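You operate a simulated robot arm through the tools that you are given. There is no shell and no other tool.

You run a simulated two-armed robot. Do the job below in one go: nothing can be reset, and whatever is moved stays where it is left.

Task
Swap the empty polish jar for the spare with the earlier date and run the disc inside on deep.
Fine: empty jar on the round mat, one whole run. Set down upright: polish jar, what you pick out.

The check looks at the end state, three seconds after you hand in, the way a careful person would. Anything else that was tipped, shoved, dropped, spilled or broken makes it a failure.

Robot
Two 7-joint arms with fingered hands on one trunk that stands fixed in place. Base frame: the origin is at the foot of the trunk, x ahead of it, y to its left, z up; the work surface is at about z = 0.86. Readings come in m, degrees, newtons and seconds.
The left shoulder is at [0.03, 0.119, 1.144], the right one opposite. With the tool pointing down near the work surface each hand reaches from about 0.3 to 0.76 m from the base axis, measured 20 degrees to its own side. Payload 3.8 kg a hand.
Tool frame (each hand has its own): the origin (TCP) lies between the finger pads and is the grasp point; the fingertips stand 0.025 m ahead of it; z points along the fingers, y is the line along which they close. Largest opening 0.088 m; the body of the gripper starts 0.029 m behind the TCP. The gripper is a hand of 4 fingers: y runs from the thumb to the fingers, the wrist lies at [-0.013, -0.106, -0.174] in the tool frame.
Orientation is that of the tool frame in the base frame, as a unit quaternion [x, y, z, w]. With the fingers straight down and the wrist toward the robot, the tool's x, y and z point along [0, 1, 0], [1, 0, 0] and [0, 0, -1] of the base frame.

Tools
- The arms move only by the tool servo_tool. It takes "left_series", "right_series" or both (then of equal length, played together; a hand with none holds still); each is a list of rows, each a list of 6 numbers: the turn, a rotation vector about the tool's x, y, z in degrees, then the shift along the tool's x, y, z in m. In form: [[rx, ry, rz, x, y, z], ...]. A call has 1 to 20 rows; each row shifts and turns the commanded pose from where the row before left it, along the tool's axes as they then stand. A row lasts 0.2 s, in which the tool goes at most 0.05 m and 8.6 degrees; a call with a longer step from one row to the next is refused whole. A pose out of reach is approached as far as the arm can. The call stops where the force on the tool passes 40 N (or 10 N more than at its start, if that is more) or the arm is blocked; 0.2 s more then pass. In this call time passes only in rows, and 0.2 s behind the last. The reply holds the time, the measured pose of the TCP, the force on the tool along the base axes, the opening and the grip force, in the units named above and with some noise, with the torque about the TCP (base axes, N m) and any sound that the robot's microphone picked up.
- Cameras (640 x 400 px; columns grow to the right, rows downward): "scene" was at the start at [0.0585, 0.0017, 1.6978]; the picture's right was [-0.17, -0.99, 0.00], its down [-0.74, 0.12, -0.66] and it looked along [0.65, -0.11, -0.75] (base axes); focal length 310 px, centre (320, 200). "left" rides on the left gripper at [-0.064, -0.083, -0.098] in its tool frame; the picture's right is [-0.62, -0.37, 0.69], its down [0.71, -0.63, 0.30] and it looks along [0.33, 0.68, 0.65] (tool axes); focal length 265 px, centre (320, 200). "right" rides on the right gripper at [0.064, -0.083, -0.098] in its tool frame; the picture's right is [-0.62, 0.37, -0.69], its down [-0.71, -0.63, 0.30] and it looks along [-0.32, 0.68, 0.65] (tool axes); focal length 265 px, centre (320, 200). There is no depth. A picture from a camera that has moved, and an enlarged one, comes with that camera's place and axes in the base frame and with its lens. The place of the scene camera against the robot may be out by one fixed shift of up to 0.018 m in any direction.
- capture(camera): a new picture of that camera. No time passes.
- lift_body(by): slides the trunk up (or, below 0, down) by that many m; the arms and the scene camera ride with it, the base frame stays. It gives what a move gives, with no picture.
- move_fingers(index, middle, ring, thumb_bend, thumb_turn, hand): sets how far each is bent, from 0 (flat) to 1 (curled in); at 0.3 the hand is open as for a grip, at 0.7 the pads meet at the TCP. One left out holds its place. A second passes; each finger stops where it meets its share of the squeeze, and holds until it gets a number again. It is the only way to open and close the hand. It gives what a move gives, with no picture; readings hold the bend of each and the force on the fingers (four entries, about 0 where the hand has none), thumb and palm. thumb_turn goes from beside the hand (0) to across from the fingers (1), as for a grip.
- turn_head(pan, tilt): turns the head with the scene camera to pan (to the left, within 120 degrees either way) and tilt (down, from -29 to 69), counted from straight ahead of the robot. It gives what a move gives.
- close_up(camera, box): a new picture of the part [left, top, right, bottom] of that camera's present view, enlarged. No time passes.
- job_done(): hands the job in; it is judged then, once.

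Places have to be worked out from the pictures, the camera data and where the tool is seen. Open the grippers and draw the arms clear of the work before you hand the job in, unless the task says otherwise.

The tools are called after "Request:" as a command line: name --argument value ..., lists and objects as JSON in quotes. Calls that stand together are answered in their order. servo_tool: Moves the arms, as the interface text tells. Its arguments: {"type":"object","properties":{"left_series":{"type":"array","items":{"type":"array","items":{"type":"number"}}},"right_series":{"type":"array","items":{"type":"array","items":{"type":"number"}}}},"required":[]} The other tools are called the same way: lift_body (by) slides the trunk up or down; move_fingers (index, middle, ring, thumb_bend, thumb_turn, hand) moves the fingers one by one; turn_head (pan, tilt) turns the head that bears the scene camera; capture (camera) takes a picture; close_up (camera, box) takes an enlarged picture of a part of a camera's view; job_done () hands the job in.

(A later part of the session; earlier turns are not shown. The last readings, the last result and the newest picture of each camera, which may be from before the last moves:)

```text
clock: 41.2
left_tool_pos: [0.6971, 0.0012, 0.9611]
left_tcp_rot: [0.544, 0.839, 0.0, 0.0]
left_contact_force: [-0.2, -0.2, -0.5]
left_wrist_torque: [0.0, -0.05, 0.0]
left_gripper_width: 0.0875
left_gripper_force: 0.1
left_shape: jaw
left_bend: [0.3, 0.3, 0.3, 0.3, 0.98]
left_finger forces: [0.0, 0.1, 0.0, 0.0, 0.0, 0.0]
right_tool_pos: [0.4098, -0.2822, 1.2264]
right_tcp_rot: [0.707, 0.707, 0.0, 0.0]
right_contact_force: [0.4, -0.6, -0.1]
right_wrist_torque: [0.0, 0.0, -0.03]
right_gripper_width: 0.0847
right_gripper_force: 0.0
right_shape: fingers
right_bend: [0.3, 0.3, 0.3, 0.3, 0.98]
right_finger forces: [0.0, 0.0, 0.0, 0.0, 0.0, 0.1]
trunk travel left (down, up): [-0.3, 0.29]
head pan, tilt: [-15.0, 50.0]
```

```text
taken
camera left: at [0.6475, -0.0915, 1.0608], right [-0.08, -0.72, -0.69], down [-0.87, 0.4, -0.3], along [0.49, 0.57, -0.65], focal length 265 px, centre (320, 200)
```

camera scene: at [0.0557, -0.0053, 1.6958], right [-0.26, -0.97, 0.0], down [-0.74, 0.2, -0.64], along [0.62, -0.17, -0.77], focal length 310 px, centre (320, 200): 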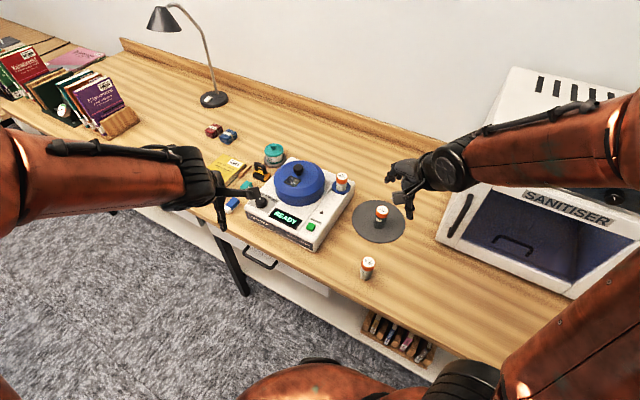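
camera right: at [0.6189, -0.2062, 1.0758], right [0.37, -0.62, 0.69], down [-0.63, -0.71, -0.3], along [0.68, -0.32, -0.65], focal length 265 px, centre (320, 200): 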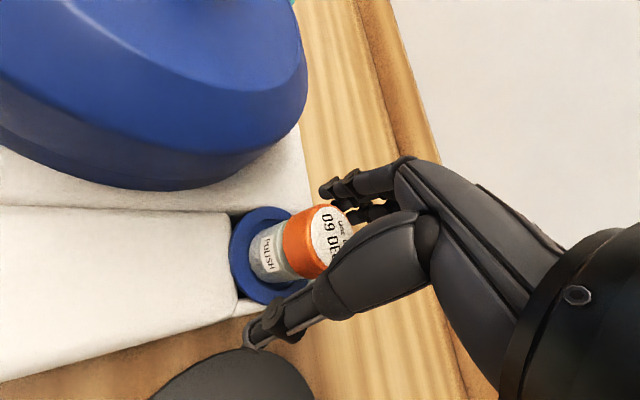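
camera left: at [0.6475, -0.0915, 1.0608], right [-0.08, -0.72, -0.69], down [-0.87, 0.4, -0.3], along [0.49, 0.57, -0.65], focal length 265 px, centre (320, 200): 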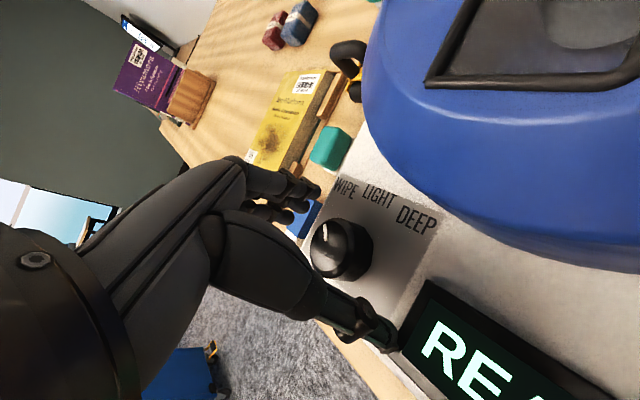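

The knob is between thumb and fingers without contact. I close the hand on it.

Request:
move_fingers --hand "left" --index 0.65 --middle 0.65 --ring 0.45 --thumb_bend 0.65 --thumb_turn 1

Request:
capture --camera "left"

```text
clock: 42.2
left_tool_pos: [0.6993, 0.0008, 0.9626]
left_tcp_rot: [0.545, 0.838, 0.001, 0.001]
left_contact_force: [4.1, 1.9, 6.1]
left_wrist_torque: [0.16, -0.35, -0.03]
left_gripper_width: 0.027
left_gripper_force: 10.6
left_shape: fingers
left_bend: [0.59, 0.4, 0.45, 0.57, 1.0]
left_finger forces: [8.0, 7.5, 0.0, 0.0, 5.9, 0.0]
right_tool_pos: [0.4093, -0.282, 1.2253]
right_tcp_rot: [0.707, 0.707, 0.0, 0.0]
right_contact_force: [0.4, 0.2, 0.0]
right_wrist_torque: [-0.01, -0.01, 0.02]
right_gripper_width: 0.0847
right_gripper_force: 0.1
right_shape: fingers
right_bend: [0.3, 0.3, 0.3, 0.3, 0.98]
right_finger forces: [0.0, 0.1, 0.0, 0.1, 0.0, 0.0]
trunk travel left (down, up): [-0.3, 0.29]
head pan, tilt: [-15.0, 50.0]
```

```text
taken
camera left: at [0.6478, -0.0914, 1.0621], right [-0.08, -0.72, -0.69], down [-0.87, 0.4, -0.31], along [0.49, 0.57, -0.65], focal length 265 px, centre (320, 200)
```

left: 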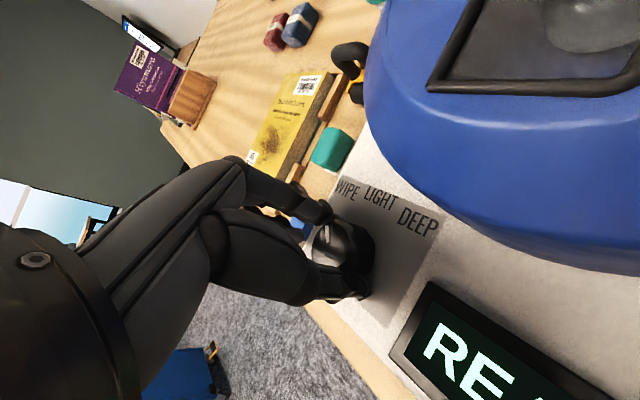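

The middle finger stopped early at bend 0.40 with 7.5 N on it, and there is a 6 N upward force. I look closely to see what it touched.

Request:
close_up --camera "left" --box '[240, 170, 400, 310]'

Request:
close_up --camera "scene" --box '[200, 140, 320, 240]'

Request:
close_up --camera "right" --box '[100, 0, 260, 100]'

```text
2.86 times, centred on (320, 240) of left
camera zoom: at [0.6478, -0.0914, 1.0621], right [-0.08, -0.72, -0.69], down [-0.87, 0.4, -0.31], along [0.49, 0.57, -0.65], focal length 758 px, centre (320, 86)
```

zoom: 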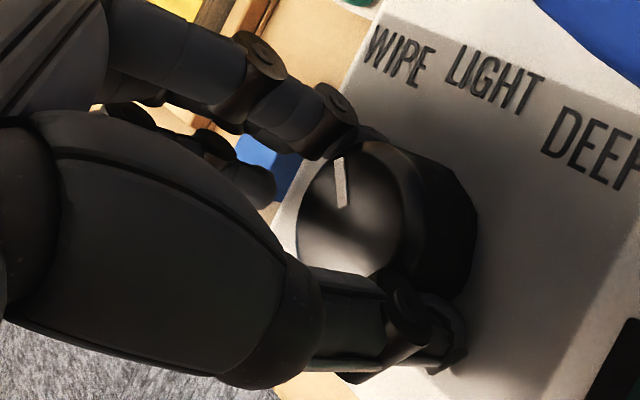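

```text
4.00 times, centred on (260, 190) of scene
camera zoom: at [0.0556, -0.005, 1.6958], right [-0.26, -0.97, 0.0], down [-0.74, 0.2, -0.64], along [0.62, -0.17, -0.77], focal length 1238 px, centre (560, 240)
```

zoom: 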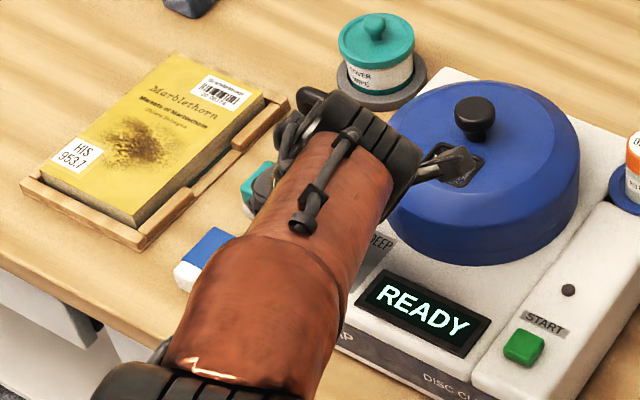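

```text
4.00 times, centred on (180, 50) of right
camera zoom: at [0.3268, -0.2191, 1.3245], right [0.37, -0.62, 0.69], down [-0.63, -0.71, -0.3], along [0.68, -0.32, -0.65], focal length 1062 px, centre (880, 800)
```

zoom: 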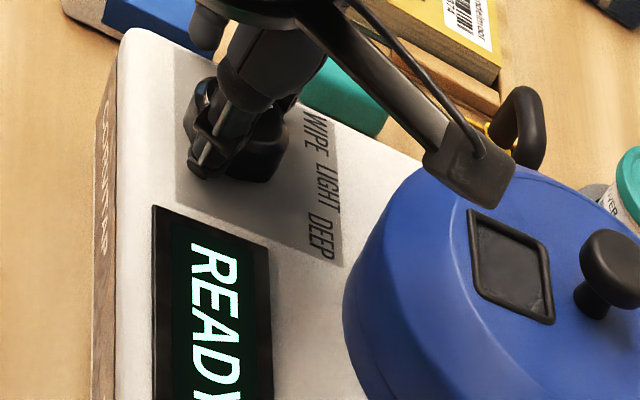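

The middle fingertip swings low enough to catch the machine's left top edge. I release, rise, and re-approach with the fingers pre-shaped narrower and a yaw that keeps them over the machine top.

Request:
move_fingers --hand "left" --index 0.3 --middle 0.3 --ring 0.3 --thumb_bend 0.3

Request:
servo_tool --left_series '[[0, 0, 0, 0, 0, -0.015], [0, 0, 0, 0, 0, -0.02], [0, 0, 0, 0, 0, -0.015], [0, 0, 8, 0, 0, 0], [0, 0, 8, 0, 0, 0], [0, 0, 8, 0, 0, 0], [0, 0, 0, 0, 0, 0]]'

Request:
move_fingers --hand "left" --index 0.48 --middle 0.48 --ring 0.48 --thumb_bend 0.48

Request:
capture --camera "left"

Request:
close_up --camera "right" --box '[100, 0, 260, 100]'

```text
clock: 43.2
left_tool_pos: [0.6987, 0.0021, 0.9616]
left_tcp_rot: [0.544, 0.839, 0.0, 0.0]
left_contact_force: [-0.6, 0.1, -0.5]
left_wrist_torque: [0.0, 0.03, -0.01]
left_gripper_width: 0.0846
left_gripper_force: 0.0
left_shape: fingers
left_bend: [0.3, 0.3, 0.3, 0.3, 0.98]
left_finger forces: [0.0, 0.0, 0.1, 0.0, 0.1, 0.1]
right_tool_pos: [0.4108, -0.2814, 1.2253]
right_tcp_rot: [0.708, 0.707, 0.0, 0.0]
right_contact_force: [1.3, 0.6, 0.5]
right_wrist_torque: [0.01, 0.0, -0.03]
right_gripper_width: 0.0842
right_gripper_force: 0.1
right_shape: fingers
right_bend: [0.3, 0.3, 0.3, 0.3, 0.98]
right_finger forces: [0.0, 0.1, 0.0, 0.1, 0.0, 0.0]
trunk travel left (down, up): [-0.3, 0.29]
head pan, tilt: [-15.0, 50.0]
```

```text
clock: 44.8
left_tool_pos: [0.6998, 0.003, 1.0126]
left_tcp_rot: [0.707, 0.707, 0.0, 0.001]
left_contact_force: [-0.5, -0.3, -0.1]
left_wrist_torque: [0.02, 0.0, 0.02]
left_gripper_width: 0.0846
left_gripper_force: 0.0
left_shape: fingers
left_bend: [0.3, 0.3, 0.3, 0.3, 0.98]
left_finger forces: [0.1, 0.0, 0.1, 0.0, 0.1, 0.2]
right_tool_pos: [0.4105, -0.2826, 1.2267]
right_tcp_rot: [0.707, 0.707, 0.0, 0.0]
right_contact_force: [-0.4, 0.3, 0.2]
right_wrist_torque: [0.01, -0.01, 0.02]
right_gripper_width: 0.0843
right_gripper_force: 0.1
right_shape: fingers
right_bend: [0.3, 0.3, 0.3, 0.3, 0.98]
right_finger forces: [0.0, 0.1, 0.0, 0.0, 0.1, 0.1]
trunk travel left (down, up): [-0.3, 0.29]
head pan, tilt: [-15.0, 50.0]
```

```text
clock: 45.8
left_tool_pos: [0.699, 0.0027, 1.0126]
left_tcp_rot: [0.707, 0.707, 0.001, 0.0]
left_contact_force: [0.0, -0.8, -0.9]
left_wrist_torque: [0.0, -0.01, 0.03]
left_gripper_width: 0.0462
left_gripper_force: 0.0
left_shape: fingers
left_bend: [0.48, 0.48, 0.48, 0.48, 1.0]
left_finger forces: [0.1, 0.0, 0.1, 0.0, 0.1, 0.1]
right_tool_pos: [0.4108, -0.2827, 1.2255]
right_tcp_rot: [0.708, 0.707, 0.0, 0.0]
right_contact_force: [-0.1, 0.6, 0.0]
right_wrist_torque: [0.02, -0.01, 0.03]
right_gripper_width: 0.0841
right_gripper_force: 0.0
right_shape: fingers
right_bend: [0.3, 0.3, 0.3, 0.3, 0.98]
right_finger forces: [0.0, 0.0, 0.0, 0.0, 0.1, 0.0]
trunk travel left (down, up): [-0.3, 0.29]
head pan, tilt: [-15.0, 50.0]
```

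```text
taken
camera left: at [0.6153, -0.0624, 1.1118], right [-0.37, -0.62, -0.69], down [-0.63, 0.71, -0.3], along [0.68, 0.33, -0.65], focal length 265 px, centre (320, 200)
```

left: 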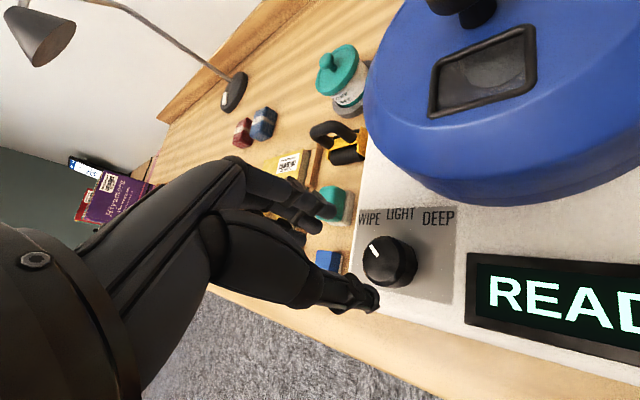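

```text
4.00 times, centred on (180, 50) of right
camera zoom: at [0.3269, -0.2193, 1.3244], right [0.37, -0.62, 0.69], down [-0.63, -0.71, -0.3], along [0.68, -0.32, -0.65], focal length 1062 px, centre (880, 800)
```

zoom: 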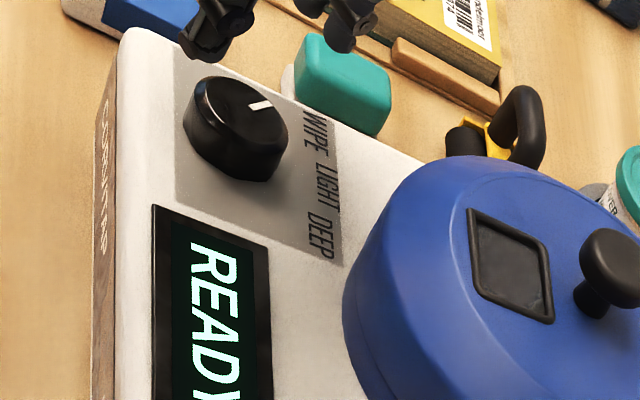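

Request:
close_up --camera "left" --box '[330, 200, 460, 310]'

```text
3.64 times, centred on (395, 255) of left
camera zoom: at [0.6153, -0.0624, 1.1118], right [-0.37, -0.62, -0.69], down [-0.63, 0.71, -0.3], along [0.68, 0.33, -0.65], focal length 965 px, centre (47, 0)
```

zoom: 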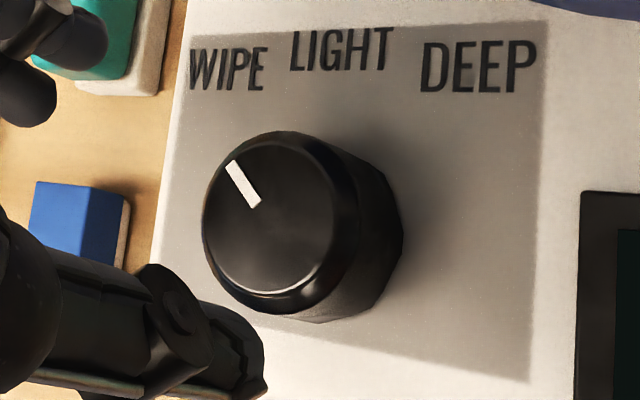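

The knob is within 1.5 mm of centre. I nudge and descend with the narrowed fingers around it.

Request:
servo_tool --left_series '[[0, 0, 0, -0.0012, 0, 0.015], [0, 0, 0, 0, 0, 0.015], [0, 0, 0, 0, 0, 0.008], [0, 0, 0, 0, 0, 0]]'

Request:
close_up --camera "left" --box '[250, 170, 410, 310]'

Request:
close_up --camera "right" --box '[100, 0, 260, 100]'

```text
clock: 46.8
left_tool_pos: [0.6986, 0.0006, 0.9747]
left_tcp_rot: [0.706, 0.708, -0.001, 0.0]
left_contact_force: [0.7, -0.2, 0.2]
left_wrist_torque: [0.01, 0.01, 0.0]
left_gripper_width: 0.0466
left_gripper_force: 0.0
left_shape: fingers
left_bend: [0.48, 0.48, 0.48, 0.48, 1.0]
left_finger forces: [0.1, 0.0, 0.1, 0.0, 0.0, 0.1]
right_tool_pos: [0.4108, -0.2825, 1.2271]
right_tcp_rot: [0.707, 0.707, 0.0, 0.0]
right_contact_force: [-0.5, -0.1, 0.5]
right_wrist_torque: [0.02, -0.04, -0.02]
right_gripper_width: 0.0846
right_gripper_force: 0.1
right_shape: fingers
right_bend: [0.3, 0.3, 0.3, 0.3, 0.98]
right_finger forces: [0.0, 0.0, 0.0, 0.0, 0.0, 0.0]
trunk travel left (down, up): [-0.3, 0.29]
head pan, tilt: [-15.0, 50.0]
```

```text
2.86 times, centred on (330, 240) of left
camera zoom: at [0.6147, -0.0639, 1.0737], right [-0.37, -0.62, -0.69], down [-0.63, 0.71, -0.3], along [0.68, 0.32, -0.65], focal length 758 px, centre (291, 86)
```

zoom: 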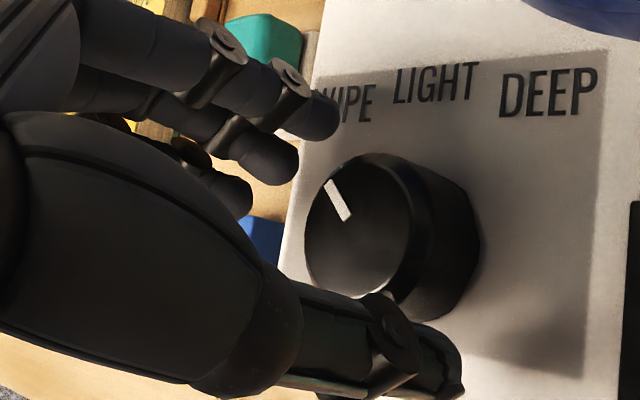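

```text
4.00 times, centred on (180, 50) of right
camera zoom: at [0.3269, -0.2193, 1.3244], right [0.37, -0.62, 0.69], down [-0.63, -0.71, -0.3], along [0.68, -0.32, -0.65], focal length 1062 px, centre (880, 800)
```

zoom: 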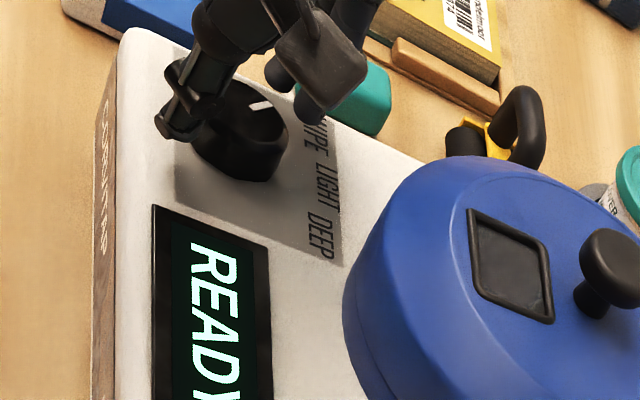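

Index and middle both line up with the knob this time. I lower the last 9 mm and close.

Request:
servo_tool --left_series '[[0, 0, 0, 0, 0, 0.005], [0, 0, 0, 0, 0, 0.004], [0, 0, 0, 0, 0, 0]]'

Request:
move_fingers --hand "left" --index 0.68 --middle 0.68 --thumb_bend 0.68

Request:
close_up --camera "left" --box '[250, 170, 410, 310]'

Request:
close_up --camera "right" --box '[100, 0, 260, 100]'

```text
clock: 47.6
left_tool_pos: [0.6978, -0.0006, 0.9674]
left_tcp_rot: [0.707, 0.707, -0.001, 0.0]
left_contact_force: [0.1, -0.2, 0.1]
left_wrist_torque: [-0.01, -0.03, 0.02]
left_gripper_width: 0.0463
left_gripper_force: 0.1
left_shape: fingers
left_bend: [0.48, 0.48, 0.48, 0.48, 1.0]
left_finger forces: [0.0, 0.1, 0.0, 0.0, 0.0, 0.1]
right_tool_pos: [0.4103, -0.282, 1.2267]
right_tcp_rot: [0.707, 0.707, 0.0, 0.0]
right_contact_force: [0.4, 0.5, 0.9]
right_wrist_torque: [0.0, -0.02, 0.01]
right_gripper_width: 0.0843
right_gripper_force: 0.1
right_shape: fingers
right_bend: [0.3, 0.3, 0.3, 0.3, 0.98]
right_finger forces: [0.0, 0.0, 0.0, 0.0, 0.1, 0.0]
trunk travel left (down, up): [-0.3, 0.29]
head pan, tilt: [-15.0, 50.0]
```

```text
clock: 48.6
left_tool_pos: [0.6987, -0.0006, 0.9666]
left_tcp_rot: [0.708, 0.706, 0.0, 0.0]
left_contact_force: [2.6, 1.3, 0.1]
left_wrist_torque: [0.03, -0.09, -0.01]
left_gripper_width: 0.0261
left_gripper_force: 9.2
left_shape: fingers
left_bend: [0.59, 0.62, 0.48, 0.58, 1.0]
left_finger forces: [5.8, 4.6, 0.0, 0.1, 7.9, 0.0]
right_tool_pos: [0.4114, -0.2822, 1.2269]
right_tcp_rot: [0.707, 0.707, 0.0, 0.0]
right_contact_force: [-0.2, 0.0, 0.1]
right_wrist_torque: [0.01, 0.0, 0.03]
right_gripper_width: 0.0845
right_gripper_force: 0.0
right_shape: fingers
right_bend: [0.3, 0.3, 0.3, 0.3, 0.98]
right_finger forces: [0.1, 0.0, 0.0, 0.0, 0.1, 0.1]
trunk travel left (down, up): [-0.3, 0.29]
head pan, tilt: [-15.0, 50.0]
```

```text
2.86 times, centred on (330, 240) of left
camera zoom: at [0.6148, -0.0645, 1.0652], right [-0.37, -0.62, -0.69], down [-0.63, 0.71, -0.3], along [0.68, 0.32, -0.65], focal length 758 px, centre (291, 86)
```

zoom: 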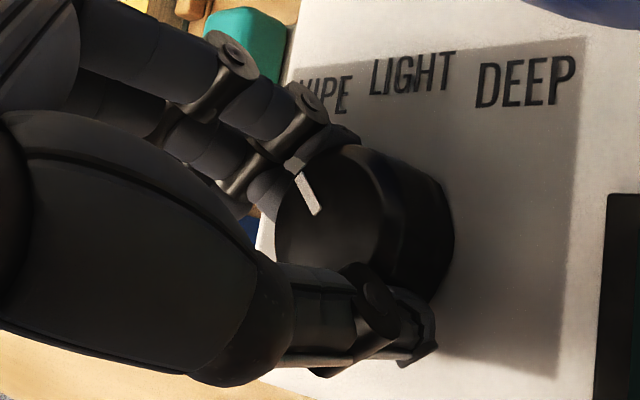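

```text
4.00 times, centred on (180, 50) of right
camera zoom: at [0.3273, -0.2192, 1.3243], right [0.37, -0.62, 0.69], down [-0.63, -0.71, -0.3], along [0.68, -0.32, -0.65], focal length 1062 px, centre (880, 800)
```

zoom: 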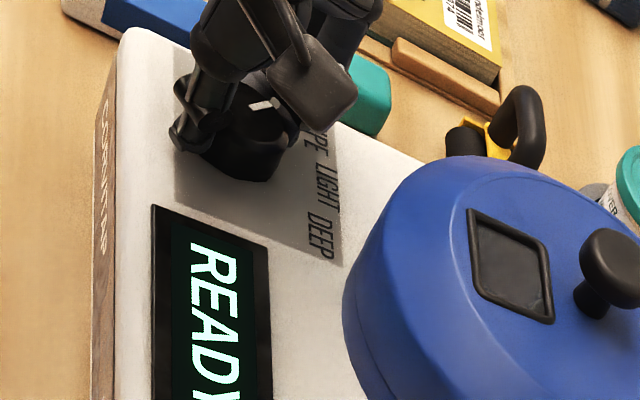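

I have a clean three-point grip on the knob with no upward force. I turn clockwise about 24° first and check that it follows.

Request:
servo_tool --left_series '[[0, 0, 8, 0, 0, 0], [0, 0, 8, 0, 0, 0], [0, 0, 8, 0, 0, 0], [0, 0, 0, 0, 0, 0]]'

Request:
capture --camera "left"

Request:
close_up --camera "right" --box '[100, 0, 260, 100]'

```text
clock: 49.6
left_tool_pos: [0.6979, 0.0005, 0.965]
left_tcp_rot: [0.839, 0.544, -0.001, 0.0]
left_contact_force: [4.7, -1.2, 2.3]
left_wrist_torque: [-0.02, -0.12, 0.0]
left_gripper_width: 0.0258
left_gripper_force: 9.1
left_shape: fingers
left_bend: [0.59, 0.62, 0.48, 0.58, 1.0]
left_finger forces: [6.7, 5.5, 0.0, 0.0, 7.5, 0.0]
right_tool_pos: [0.412, -0.2835, 1.2265]
right_tcp_rot: [0.707, 0.707, 0.0, 0.0]
right_contact_force: [-0.6, -0.5, -0.4]
right_wrist_torque: [0.02, 0.02, 0.02]
right_gripper_width: 0.0846
right_gripper_force: 0.1
right_shape: fingers
right_bend: [0.3, 0.3, 0.3, 0.3, 0.98]
right_finger forces: [0.0, 0.1, 0.1, 0.0, 0.1, 0.0]
trunk travel left (down, up): [-0.3, 0.29]
head pan, tilt: [-15.0, 50.0]
```

```text
taken
camera left: at [0.5957, -0.0256, 1.065], right [-0.59, -0.42, -0.69], down [-0.28, 0.91, -0.3], along [0.76, 0.02, -0.65], focal length 265 px, centre (320, 200)
```

left: 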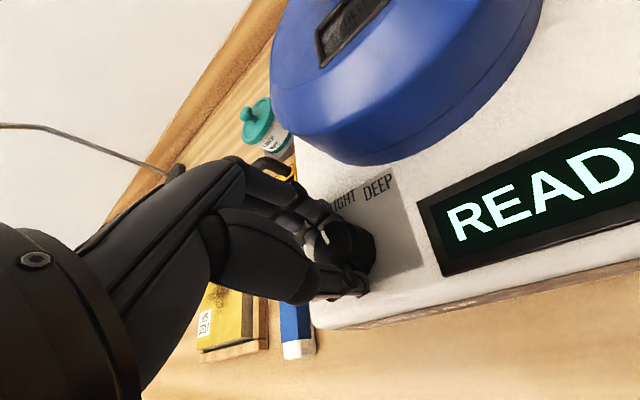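

```text
4.00 times, centred on (180, 50) of right
camera zoom: at [0.3273, -0.2197, 1.3242], right [0.37, -0.62, 0.69], down [-0.63, -0.71, -0.3], along [0.68, -0.32, -0.65], focal length 1062 px, centre (880, 800)
```

zoom: 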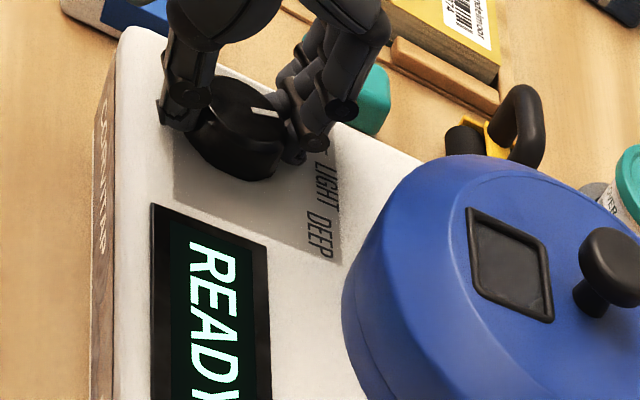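

The pointer follows the hand. I turn another 24°.

Request:
servo_tool --left_series '[[0, 0, 8, 0, 0, 0], [0, 0, 8, 0, 0, 0], [0, 0, 8, 0, 0, 0], [0, 0, 0, 0, 0, 0]]'

Request:
capture --camera "left"

Request:
close_up --camera "right" --box '[100, 0, 260, 100]'

```text
clock: 50.6
left_tool_pos: [0.6883, 0.0021, 0.9653]
left_tcp_rot: [0.933, 0.36, 0.002, 0.003]
left_contact_force: [16.1, -11.1, 16.6]
left_wrist_torque: [-0.51, -0.77, 0.01]
left_gripper_width: 0.024
left_gripper_force: 14.9
left_shape: fingers
left_bend: [0.53, 0.54, 0.48, 0.64, 1.0]
left_finger forces: [8.6, 19.0, 0.1, 0.1, 2.3, 0.0]
left hand out of reach, approached as far as the arm can: row 3
right_tool_pos: [0.4096, -0.2848, 1.2273]
right_tcp_rot: [0.707, 0.707, 0.0, -0.001]
right_contact_force: [-0.1, 0.7, -0.7]
right_wrist_torque: [0.05, 0.0, 0.04]
right_gripper_width: 0.0846
right_gripper_force: 0.1
right_shape: fingers
right_bend: [0.3, 0.3, 0.3, 0.3, 0.98]
right_finger forces: [0.1, 0.1, 0.0, 0.0, 0.0, 0.0]
trunk travel left (down, up): [-0.3, 0.29]
head pan, tilt: [-15.0, 50.0]
```

```text
taken
camera left: at [0.5837, 0.0207, 1.0635], right [-0.7, -0.14, -0.7], down [0.11, 0.95, -0.31], along [0.7, -0.29, -0.65], focal length 265 px, centre (320, 200)
```

left: 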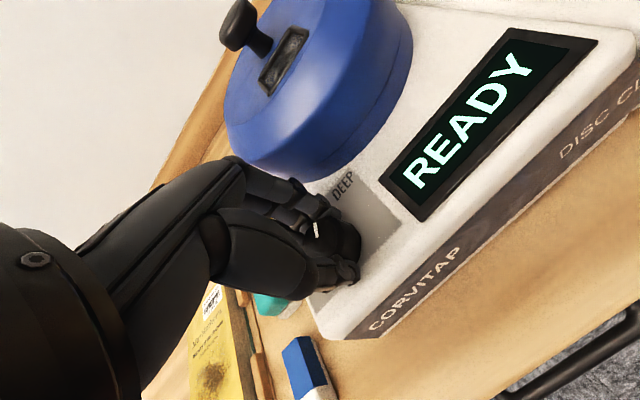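

```text
4.00 times, centred on (180, 50) of right
camera zoom: at [0.3268, -0.2215, 1.3243], right [0.37, -0.62, 0.69], down [-0.63, -0.71, -0.31], along [0.68, -0.32, -0.65], focal length 1062 px, centre (880, 800)
```

zoom: 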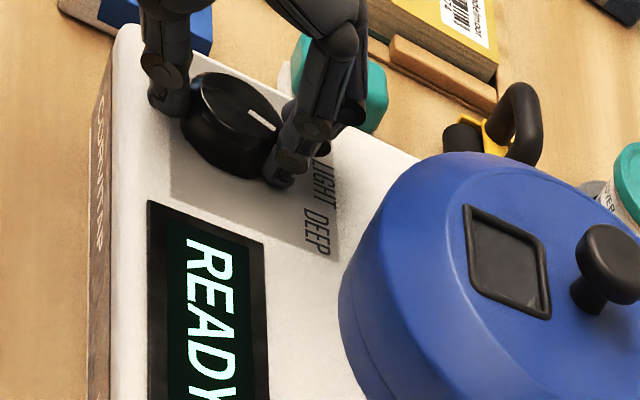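

The arm hit its reach limit at this yaw and is loading the knob with 16 N. I release right away so the machine isn't pushed.

Request:
move_fingers --hand "left" --index 0.44 --middle 0.44 --ring 0.44 --thumb_bend 0.44

Request:
capture --camera "left"

Request:
close_up --camera "right" --box '[100, 0, 260, 100]'

```text
clock: 51.6
left_tool_pos: [0.6867, 0.0041, 0.9627]
left_tcp_rot: [0.934, 0.358, 0.0, 0.0]
left_contact_force: [2.2, 1.0, 11.0]
left_wrist_torque: [-0.16, -0.38, 0.09]
left_gripper_width: 0.0544
left_gripper_force: 7.1
left_shape: fingers
left_bend: [0.44, 0.43, 0.44, 0.44, 0.99]
left_finger forces: [0.2, 13.3, 0.0, 0.1, 0.0, 0.0]
right_tool_pos: [0.4092, -0.2823, 1.2264]
right_tcp_rot: [0.706, 0.708, 0.0, 0.0]
right_contact_force: [-0.5, -0.4, -0.4]
right_wrist_torque: [0.02, 0.02, 0.01]
right_gripper_width: 0.0845
right_gripper_force: 0.1
right_shape: fingers
right_bend: [0.3, 0.3, 0.3, 0.3, 0.98]
right_finger forces: [0.1, 0.0, 0.0, 0.1, 0.0, 0.0]
trunk travel left (down, up): [-0.3, 0.29]
head pan, tilt: [-15.0, 50.0]
```

```text
taken
camera left: at [0.5815, 0.0242, 1.0616], right [-0.71, -0.14, -0.69], down [0.11, 0.95, -0.3], along [0.7, -0.29, -0.65], focal length 265 px, centre (320, 200)
```

left: 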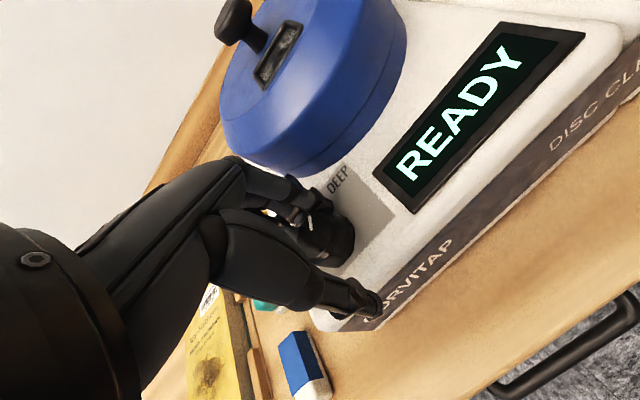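

```text
4.00 times, centred on (180, 50) of right
camera zoom: at [0.3257, -0.2191, 1.3248], right [0.37, -0.62, 0.69], down [-0.63, -0.71, -0.3], along [0.68, -0.32, -0.65], focal length 1062 px, centre (880, 800)
```

zoom: 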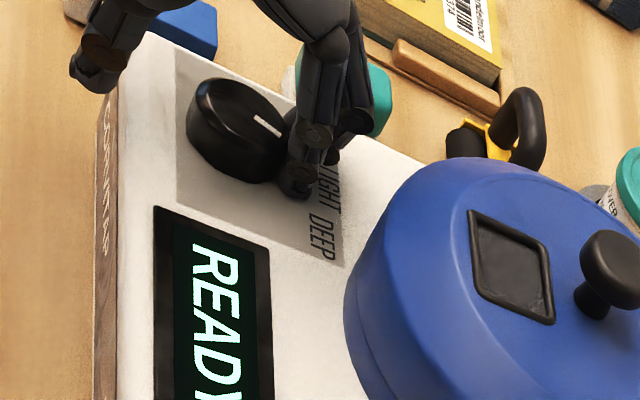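

The middle fingertip is pressing on the panel at about 11 N. I lift straight up to clear it.

Request:
servo_tool --left_series '[[0, 0, 0, 0, 0, -0.015], [0, 0, 0, 0, 0, -0.02], [0, 0, 0, 0, 0, -0.03], [0, 0, 0, 0, 0, 0]]'

Request:
capture --camera "left"

Request:
close_up --camera "right" --box '[100, 0, 260, 100]'

Request:
capture --camera "scene"

```text
clock: 52.6
left_tool_pos: [0.6853, 0.0053, 1.0279]
left_tcp_rot: [0.933, 0.359, 0.0, 0.0]
left_contact_force: [0.1, 0.6, -0.1]
left_wrist_torque: [0.0, 0.0, -0.01]
left_gripper_width: 0.0545
left_gripper_force: 0.1
left_shape: fingers
left_bend: [0.44, 0.44, 0.44, 0.44, 0.99]
left_finger forces: [0.0, 0.0, 0.0, 0.1, 0.0, 0.0]
right_tool_pos: [0.4106, -0.2821, 1.2255]
right_tcp_rot: [0.707, 0.707, 0.0, 0.0]
right_contact_force: [0.8, 0.2, 0.4]
right_wrist_torque: [0.0, -0.01, -0.04]
right_gripper_width: 0.0845
right_gripper_force: 0.1
right_shape: fingers
right_bend: [0.3, 0.3, 0.3, 0.3, 0.98]
right_finger forces: [0.1, 0.0, 0.0, 0.1, 0.1, 0.0]
trunk travel left (down, up): [-0.3, 0.29]
head pan, tilt: [-15.0, 50.0]
```

```text
taken
camera left: at [0.5815, 0.0239, 1.1273], right [-0.71, -0.14, -0.69], down [0.11, 0.95, -0.3], along [0.7, -0.29, -0.65], focal length 265 px, centre (320, 200)
```

left: 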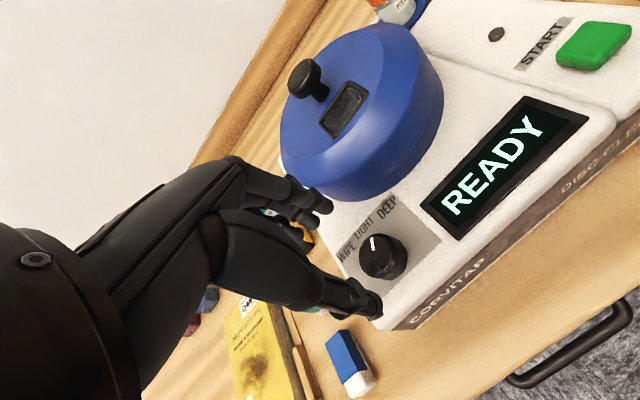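

```text
4.00 times, centred on (180, 50) of right
camera zoom: at [0.3271, -0.2192, 1.3243], right [0.37, -0.62, 0.69], down [-0.63, -0.71, -0.3], along [0.68, -0.32, -0.65], focal length 1062 px, centre (880, 800)
```

zoom: 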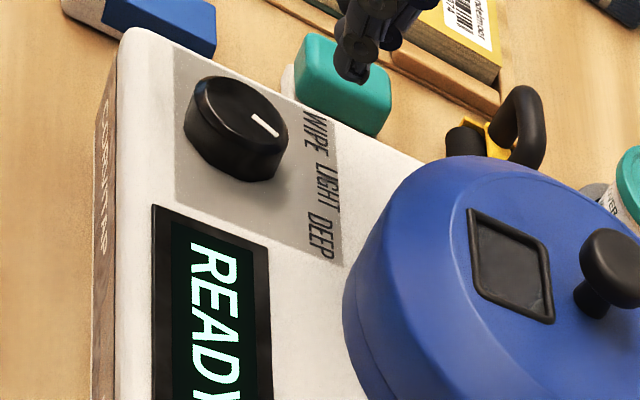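

```text
taken
camera scene: at [0.056, -0.0052, 1.6957], right [-0.26, -0.97, 0.0], down [-0.74, 0.2, -0.64], along [0.62, -0.17, -0.77], focal length 310 px, centre (320, 200)
```

scene: 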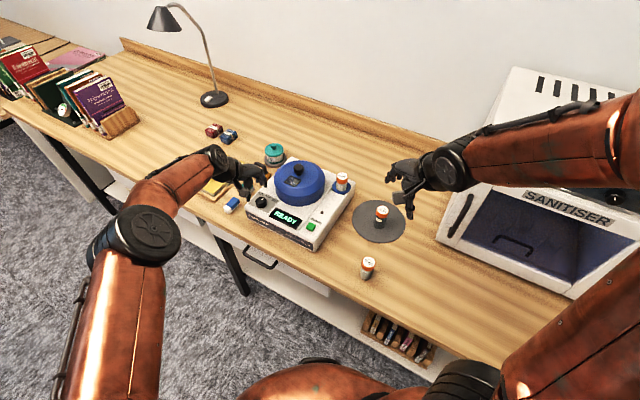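

The machine hasn't moved (the right-camera view is identical), and the knob has turned about half way. I zoom in to read the pointer.

Request:
close_up --camera "left" --box '[320, 180, 450, 300]'

Request:
close_up --camera "scene" --box '[230, 170, 300, 230]'

```text
3.33 times, centred on (385, 240) of left
camera zoom: at [0.5815, 0.0239, 1.1273], right [-0.71, -0.14, -0.69], down [0.11, 0.95, -0.3], along [0.7, -0.29, -0.65], focal length 885 px, centre (103, 67)
```

zoom: 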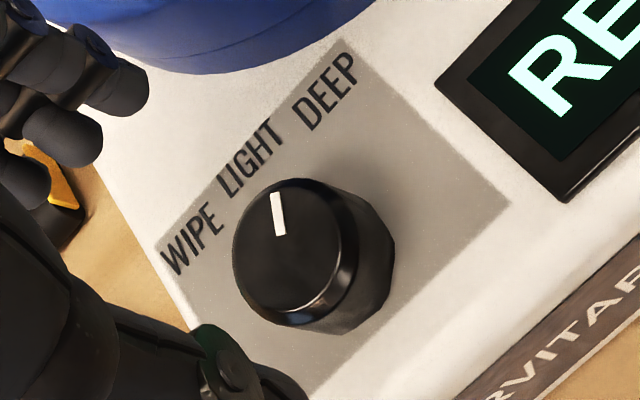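

```text
6.67 times, centred on (265, 200) of scene
camera zoom: at [0.056, -0.0052, 1.6957], right [-0.26, -0.97, 0.0], down [-0.74, 0.2, -0.64], along [0.62, -0.17, -0.77], focal length 2064 px, centre (687, 200)
```

zoom: 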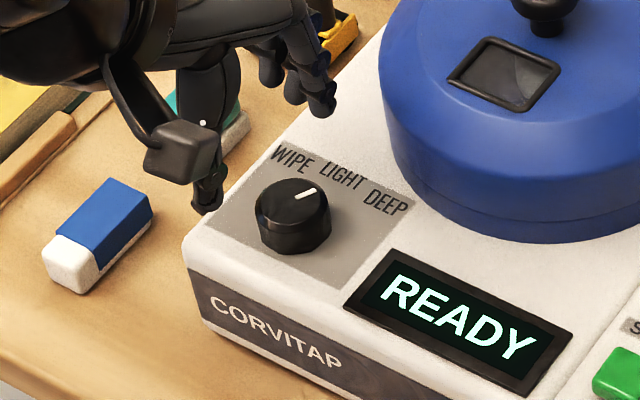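

The pointer now sits past LIGHT, at about az -68°, so it needs roughly 20° more to reach DEEP at about -88°. I yaw the hand back to 0 above the knob and re-centre.

Request:
servo_tool --left_series '[[0, 0, -8, 0, 0, 0], [0, 0, -8, 0, 0, 0], [0, 0, -8, 0, 0, 0], [0, 0, -8, 0, 0, 0], [0, 0, -8, 0, 0, 0], [0, 0, -8, 0, 0, 0], [0, 0, 0, 0, 0, 0]]'

Request:
move_fingers --hand "left" --index 0.48 --middle 0.48 --ring 0.48 --thumb_bend 0.48 --thumb_turn 1

Request:
close_up --camera "left" --box '[330, 200, 460, 310]'

```text
clock: 54.2
left_tool_pos: [0.6862, 0.0081, 1.0284]
left_tcp_rot: [0.707, 0.708, 0.0, 0.0]
left_contact_force: [0.4, 0.3, 0.6]
left_wrist_torque: [-0.01, 0.05, 0.0]
left_gripper_width: 0.0545
left_gripper_force: 0.1
left_shape: fingers
left_bend: [0.44, 0.44, 0.44, 0.44, 0.99]
left_finger forces: [0.1, 0.0, 0.1, 0.1, 0.0, 0.0]
right_tool_pos: [0.4103, -0.2829, 1.2255]
right_tcp_rot: [0.707, 0.708, 0.0, 0.0]
right_contact_force: [-0.4, -0.1, -0.9]
right_wrist_torque: [0.0, 0.01, -0.01]
right_gripper_width: 0.0845
right_gripper_force: 0.1
right_shape: fingers
right_bend: [0.3, 0.3, 0.3, 0.3, 0.98]
right_finger forces: [0.0, 0.0, 0.1, 0.0, 0.0, 0.1]
trunk travel left (down, up): [-0.3, 0.29]
head pan, tilt: [-15.0, 50.0]
```

```text
clock: 55.2
left_tool_pos: [0.6872, 0.0061, 1.0284]
left_tcp_rot: [0.707, 0.707, 0.0, 0.0]
left_contact_force: [-0.3, 0.2, -0.8]
left_wrist_torque: [-0.01, 0.03, -0.02]
left_gripper_width: 0.0466
left_gripper_force: 0.0
left_shape: fingers
left_bend: [0.48, 0.48, 0.48, 0.48, 1.0]
left_finger forces: [0.0, 0.1, 0.0, 0.1, 0.0, 0.0]
right_tool_pos: [0.4117, -0.2821, 1.2253]
right_tcp_rot: [0.707, 0.707, 0.0, 0.0]
right_contact_force: [0.3, 0.5, 0.0]
right_wrist_torque: [0.04, 0.02, -0.01]
right_gripper_width: 0.0844
right_gripper_force: 0.1
right_shape: fingers
right_bend: [0.3, 0.3, 0.3, 0.3, 0.98]
right_finger forces: [0.1, 0.1, 0.0, 0.1, 0.1, 0.0]
trunk travel left (down, up): [-0.3, 0.29]
head pan, tilt: [-15.0, 50.0]
```

```text
3.64 times, centred on (395, 255) of left
camera zoom: at [0.6028, -0.0582, 1.1274], right [-0.37, -0.62, -0.69], down [-0.63, 0.71, -0.3], along [0.68, 0.32, -0.65], focal length 965 px, centre (47, 0)
```

zoom: 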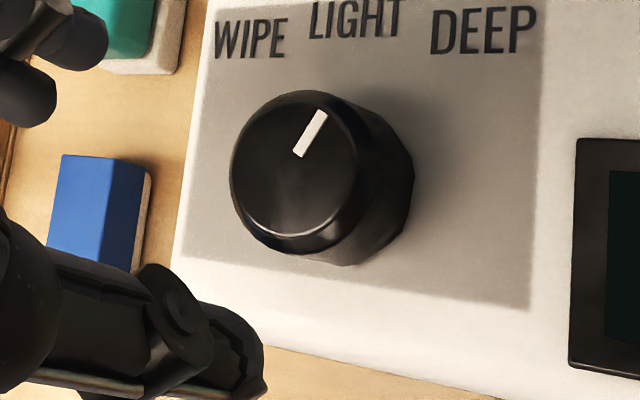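

The pointer measures about az -72°, so roughly 15° more will put it on DEEP. I move over the knob centre and descend as before.

Request:
servo_tool --left_series '[[0, 0, 0, -0.0068, 0.0102, 0.015], [0, 0, 0, 0, 0, 0.02], [0, 0, 0, 0, 0, 0.018], [0, 0, 0, 0, 0, 0]]'

Request:
close_up --camera "left" --box '[250, 170, 410, 310]'

```text
clock: 56.2
left_tool_pos: [0.6974, -0.0018, 0.9753]
left_tcp_rot: [0.708, 0.706, 0.0, 0.0]
left_contact_force: [-0.5, -0.1, -0.4]
left_wrist_torque: [-0.01, -0.01, 0.0]
left_gripper_width: 0.0464
left_gripper_force: 0.1
left_shape: fingers
left_bend: [0.48, 0.48, 0.48, 0.48, 1.0]
left_finger forces: [0.1, 0.0, 0.0, 0.0, 0.0, 0.0]
right_tool_pos: [0.4106, -0.2833, 1.2254]
right_tcp_rot: [0.707, 0.707, 0.0, 0.001]
right_contact_force: [-0.5, -0.4, -0.6]
right_wrist_torque: [0.01, 0.01, -0.03]
right_gripper_width: 0.0845
right_gripper_force: 0.0
right_shape: fingers
right_bend: [0.3, 0.3, 0.3, 0.3, 0.98]
right_finger forces: [0.0, 0.0, 0.1, 0.0, 0.1, 0.1]
trunk travel left (down, up): [-0.3, 0.29]
head pan, tilt: [-15.0, 50.0]
```

```text
2.86 times, centred on (330, 240) of left
camera zoom: at [0.6135, -0.0664, 1.0743], right [-0.37, -0.62, -0.69], down [-0.63, 0.71, -0.3], along [0.68, 0.33, -0.65], focal length 758 px, centre (291, 86)
```

zoom: 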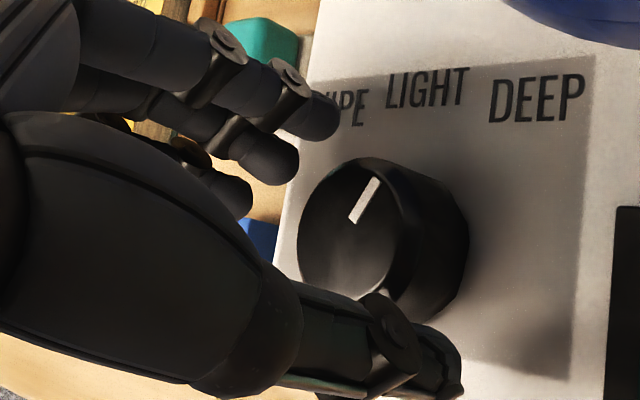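

Nearly the same alignment as the good grasp. I nudge +1.5 mm in y, lower 9 mm and close.

Request:
servo_tool --left_series '[[0, 0, 0, 0.0018, 0.0005, 0.005], [0, 0, 0, 0, 0, 0.004], [0, 0, 0, 0, 0, 0]]'

Request:
move_fingers --hand "left" --index 0.68 --middle 0.68 --thumb_bend 0.68

Request:
close_up --camera "left" --box '[250, 170, 410, 310]'

```text
clock: 57.0
left_tool_pos: [0.6984, 0.0005, 0.9659]
left_tcp_rot: [0.707, 0.707, 0.001, 0.0]
left_contact_force: [0.4, -0.5, 0.4]
left_wrist_torque: [0.0, 0.01, 0.01]
left_gripper_width: 0.0463
left_gripper_force: 0.0
left_shape: fingers
left_bend: [0.48, 0.48, 0.48, 0.48, 1.0]
left_finger forces: [0.0, 0.0, 0.1, 0.0, 0.0, 0.0]
right_tool_pos: [0.4111, -0.2832, 1.2257]
right_tcp_rot: [0.707, 0.707, 0.001, -0.001]
right_contact_force: [0.4, -0.1, -0.8]
right_wrist_torque: [0.01, -0.03, -0.01]
right_gripper_width: 0.0846
right_gripper_force: 0.0
right_shape: fingers
right_bend: [0.3, 0.3, 0.3, 0.3, 0.98]
right_finger forces: [0.0, 0.0, 0.0, 0.1, 0.1, 0.0]
trunk travel left (down, up): [-0.3, 0.29]
head pan, tilt: [-15.0, 50.0]
```

```text
clock: 58.0
left_tool_pos: [0.6974, 0.0011, 0.9654]
left_tcp_rot: [0.707, 0.708, 0.001, 0.0]
left_contact_force: [3.3, -0.9, -0.7]
left_wrist_torque: [0.05, -0.05, 0.0]
left_gripper_width: 0.0258
left_gripper_force: 9.4
left_shape: fingers
left_bend: [0.58, 0.62, 0.48, 0.58, 1.0]
left_finger forces: [5.7, 4.9, 0.0, 0.0, 7.9, 0.0]
right_tool_pos: [0.4112, -0.283, 1.2251]
right_tcp_rot: [0.707, 0.707, 0.0, 0.0]
right_contact_force: [-0.2, -0.1, 0.1]
right_wrist_torque: [0.0, 0.02, -0.02]
right_gripper_width: 0.0844
right_gripper_force: 0.1
right_shape: fingers
right_bend: [0.3, 0.3, 0.3, 0.3, 0.98]
right_finger forces: [0.0, 0.0, 0.1, 0.0, 0.1, 0.0]
trunk travel left (down, up): [-0.3, 0.29]
head pan, tilt: [-15.0, 50.0]
```

```text
2.86 times, centred on (330, 240) of left
camera zoom: at [0.6146, -0.0645, 1.0641], right [-0.37, -0.62, -0.69], down [-0.63, 0.71, -0.3], along [0.68, 0.33, -0.65], focal length 758 px, centre (291, 86)
```

zoom: 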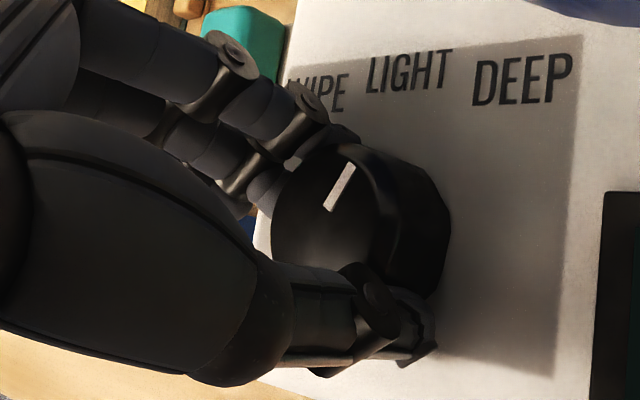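

Good grip again. I turn clockwise 15° and check the pointer.

Request:
servo_tool --left_series '[[0, 0, 5, 0, 0, 0], [0, 0, 5, 0, 0, 0], [0, 0, 5, 0, 0, 0], [0, 0, 0, 0, 0, 0]]'

Request:
close_up --camera "left" --box '[250, 170, 410, 310]'

Request:
close_up --camera "right" --box '[100, 0, 260, 100]'

```text
clock: 59.0
left_tool_pos: [0.6978, 0.0, 0.9642]
left_tcp_rot: [0.793, 0.609, 0.0, 0.0]
left_contact_force: [5.0, -2.8, -0.6]
left_wrist_torque: [-0.03, -0.14, -0.02]
left_gripper_width: 0.0255
left_gripper_force: 9.4
left_shape: fingers
left_bend: [0.58, 0.62, 0.48, 0.59, 1.0]
left_finger forces: [6.9, 4.9, 0.0, 0.0, 6.8, 0.1]
right_tool_pos: [0.4118, -0.2833, 1.2244]
right_tcp_rot: [0.707, 0.707, -0.001, -0.002]
right_contact_force: [0.4, 0.1, -0.4]
right_wrist_torque: [-0.01, -0.02, 0.03]
right_gripper_width: 0.0846
right_gripper_force: 0.0
right_shape: fingers
right_bend: [0.3, 0.3, 0.3, 0.3, 0.98]
right_finger forces: [0.0, 0.0, 0.0, 0.1, 0.0, 0.1]
trunk travel left (down, up): [-0.3, 0.29]
head pan, tilt: [-15.0, 50.0]
```

```text
2.86 times, centred on (330, 240) of left
camera zoom: at [0.6006, -0.0404, 1.0643], right [-0.52, -0.5, -0.69], down [-0.42, 0.85, -0.3], along [0.74, 0.14, -0.65], focal length 758 px, centre (291, 86)
```

zoom: 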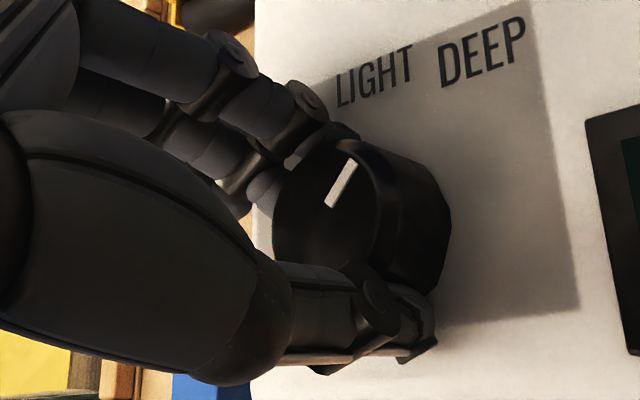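

```text
4.00 times, centred on (180, 50) of right
camera zoom: at [0.3277, -0.2199, 1.3241], right [0.37, -0.62, 0.69], down [-0.63, -0.71, -0.3], along [0.68, -0.32, -0.65], focal length 1062 px, centre (880, 800)
```

zoom: 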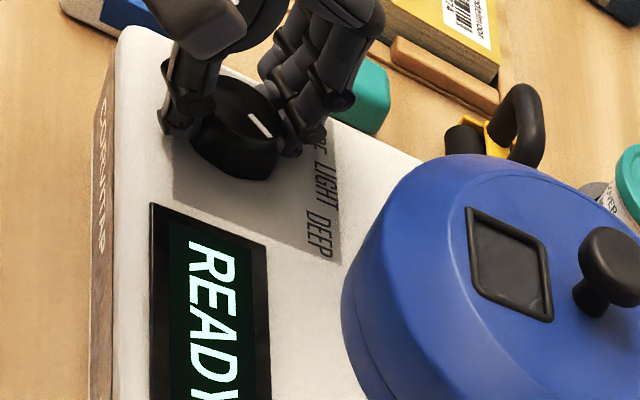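

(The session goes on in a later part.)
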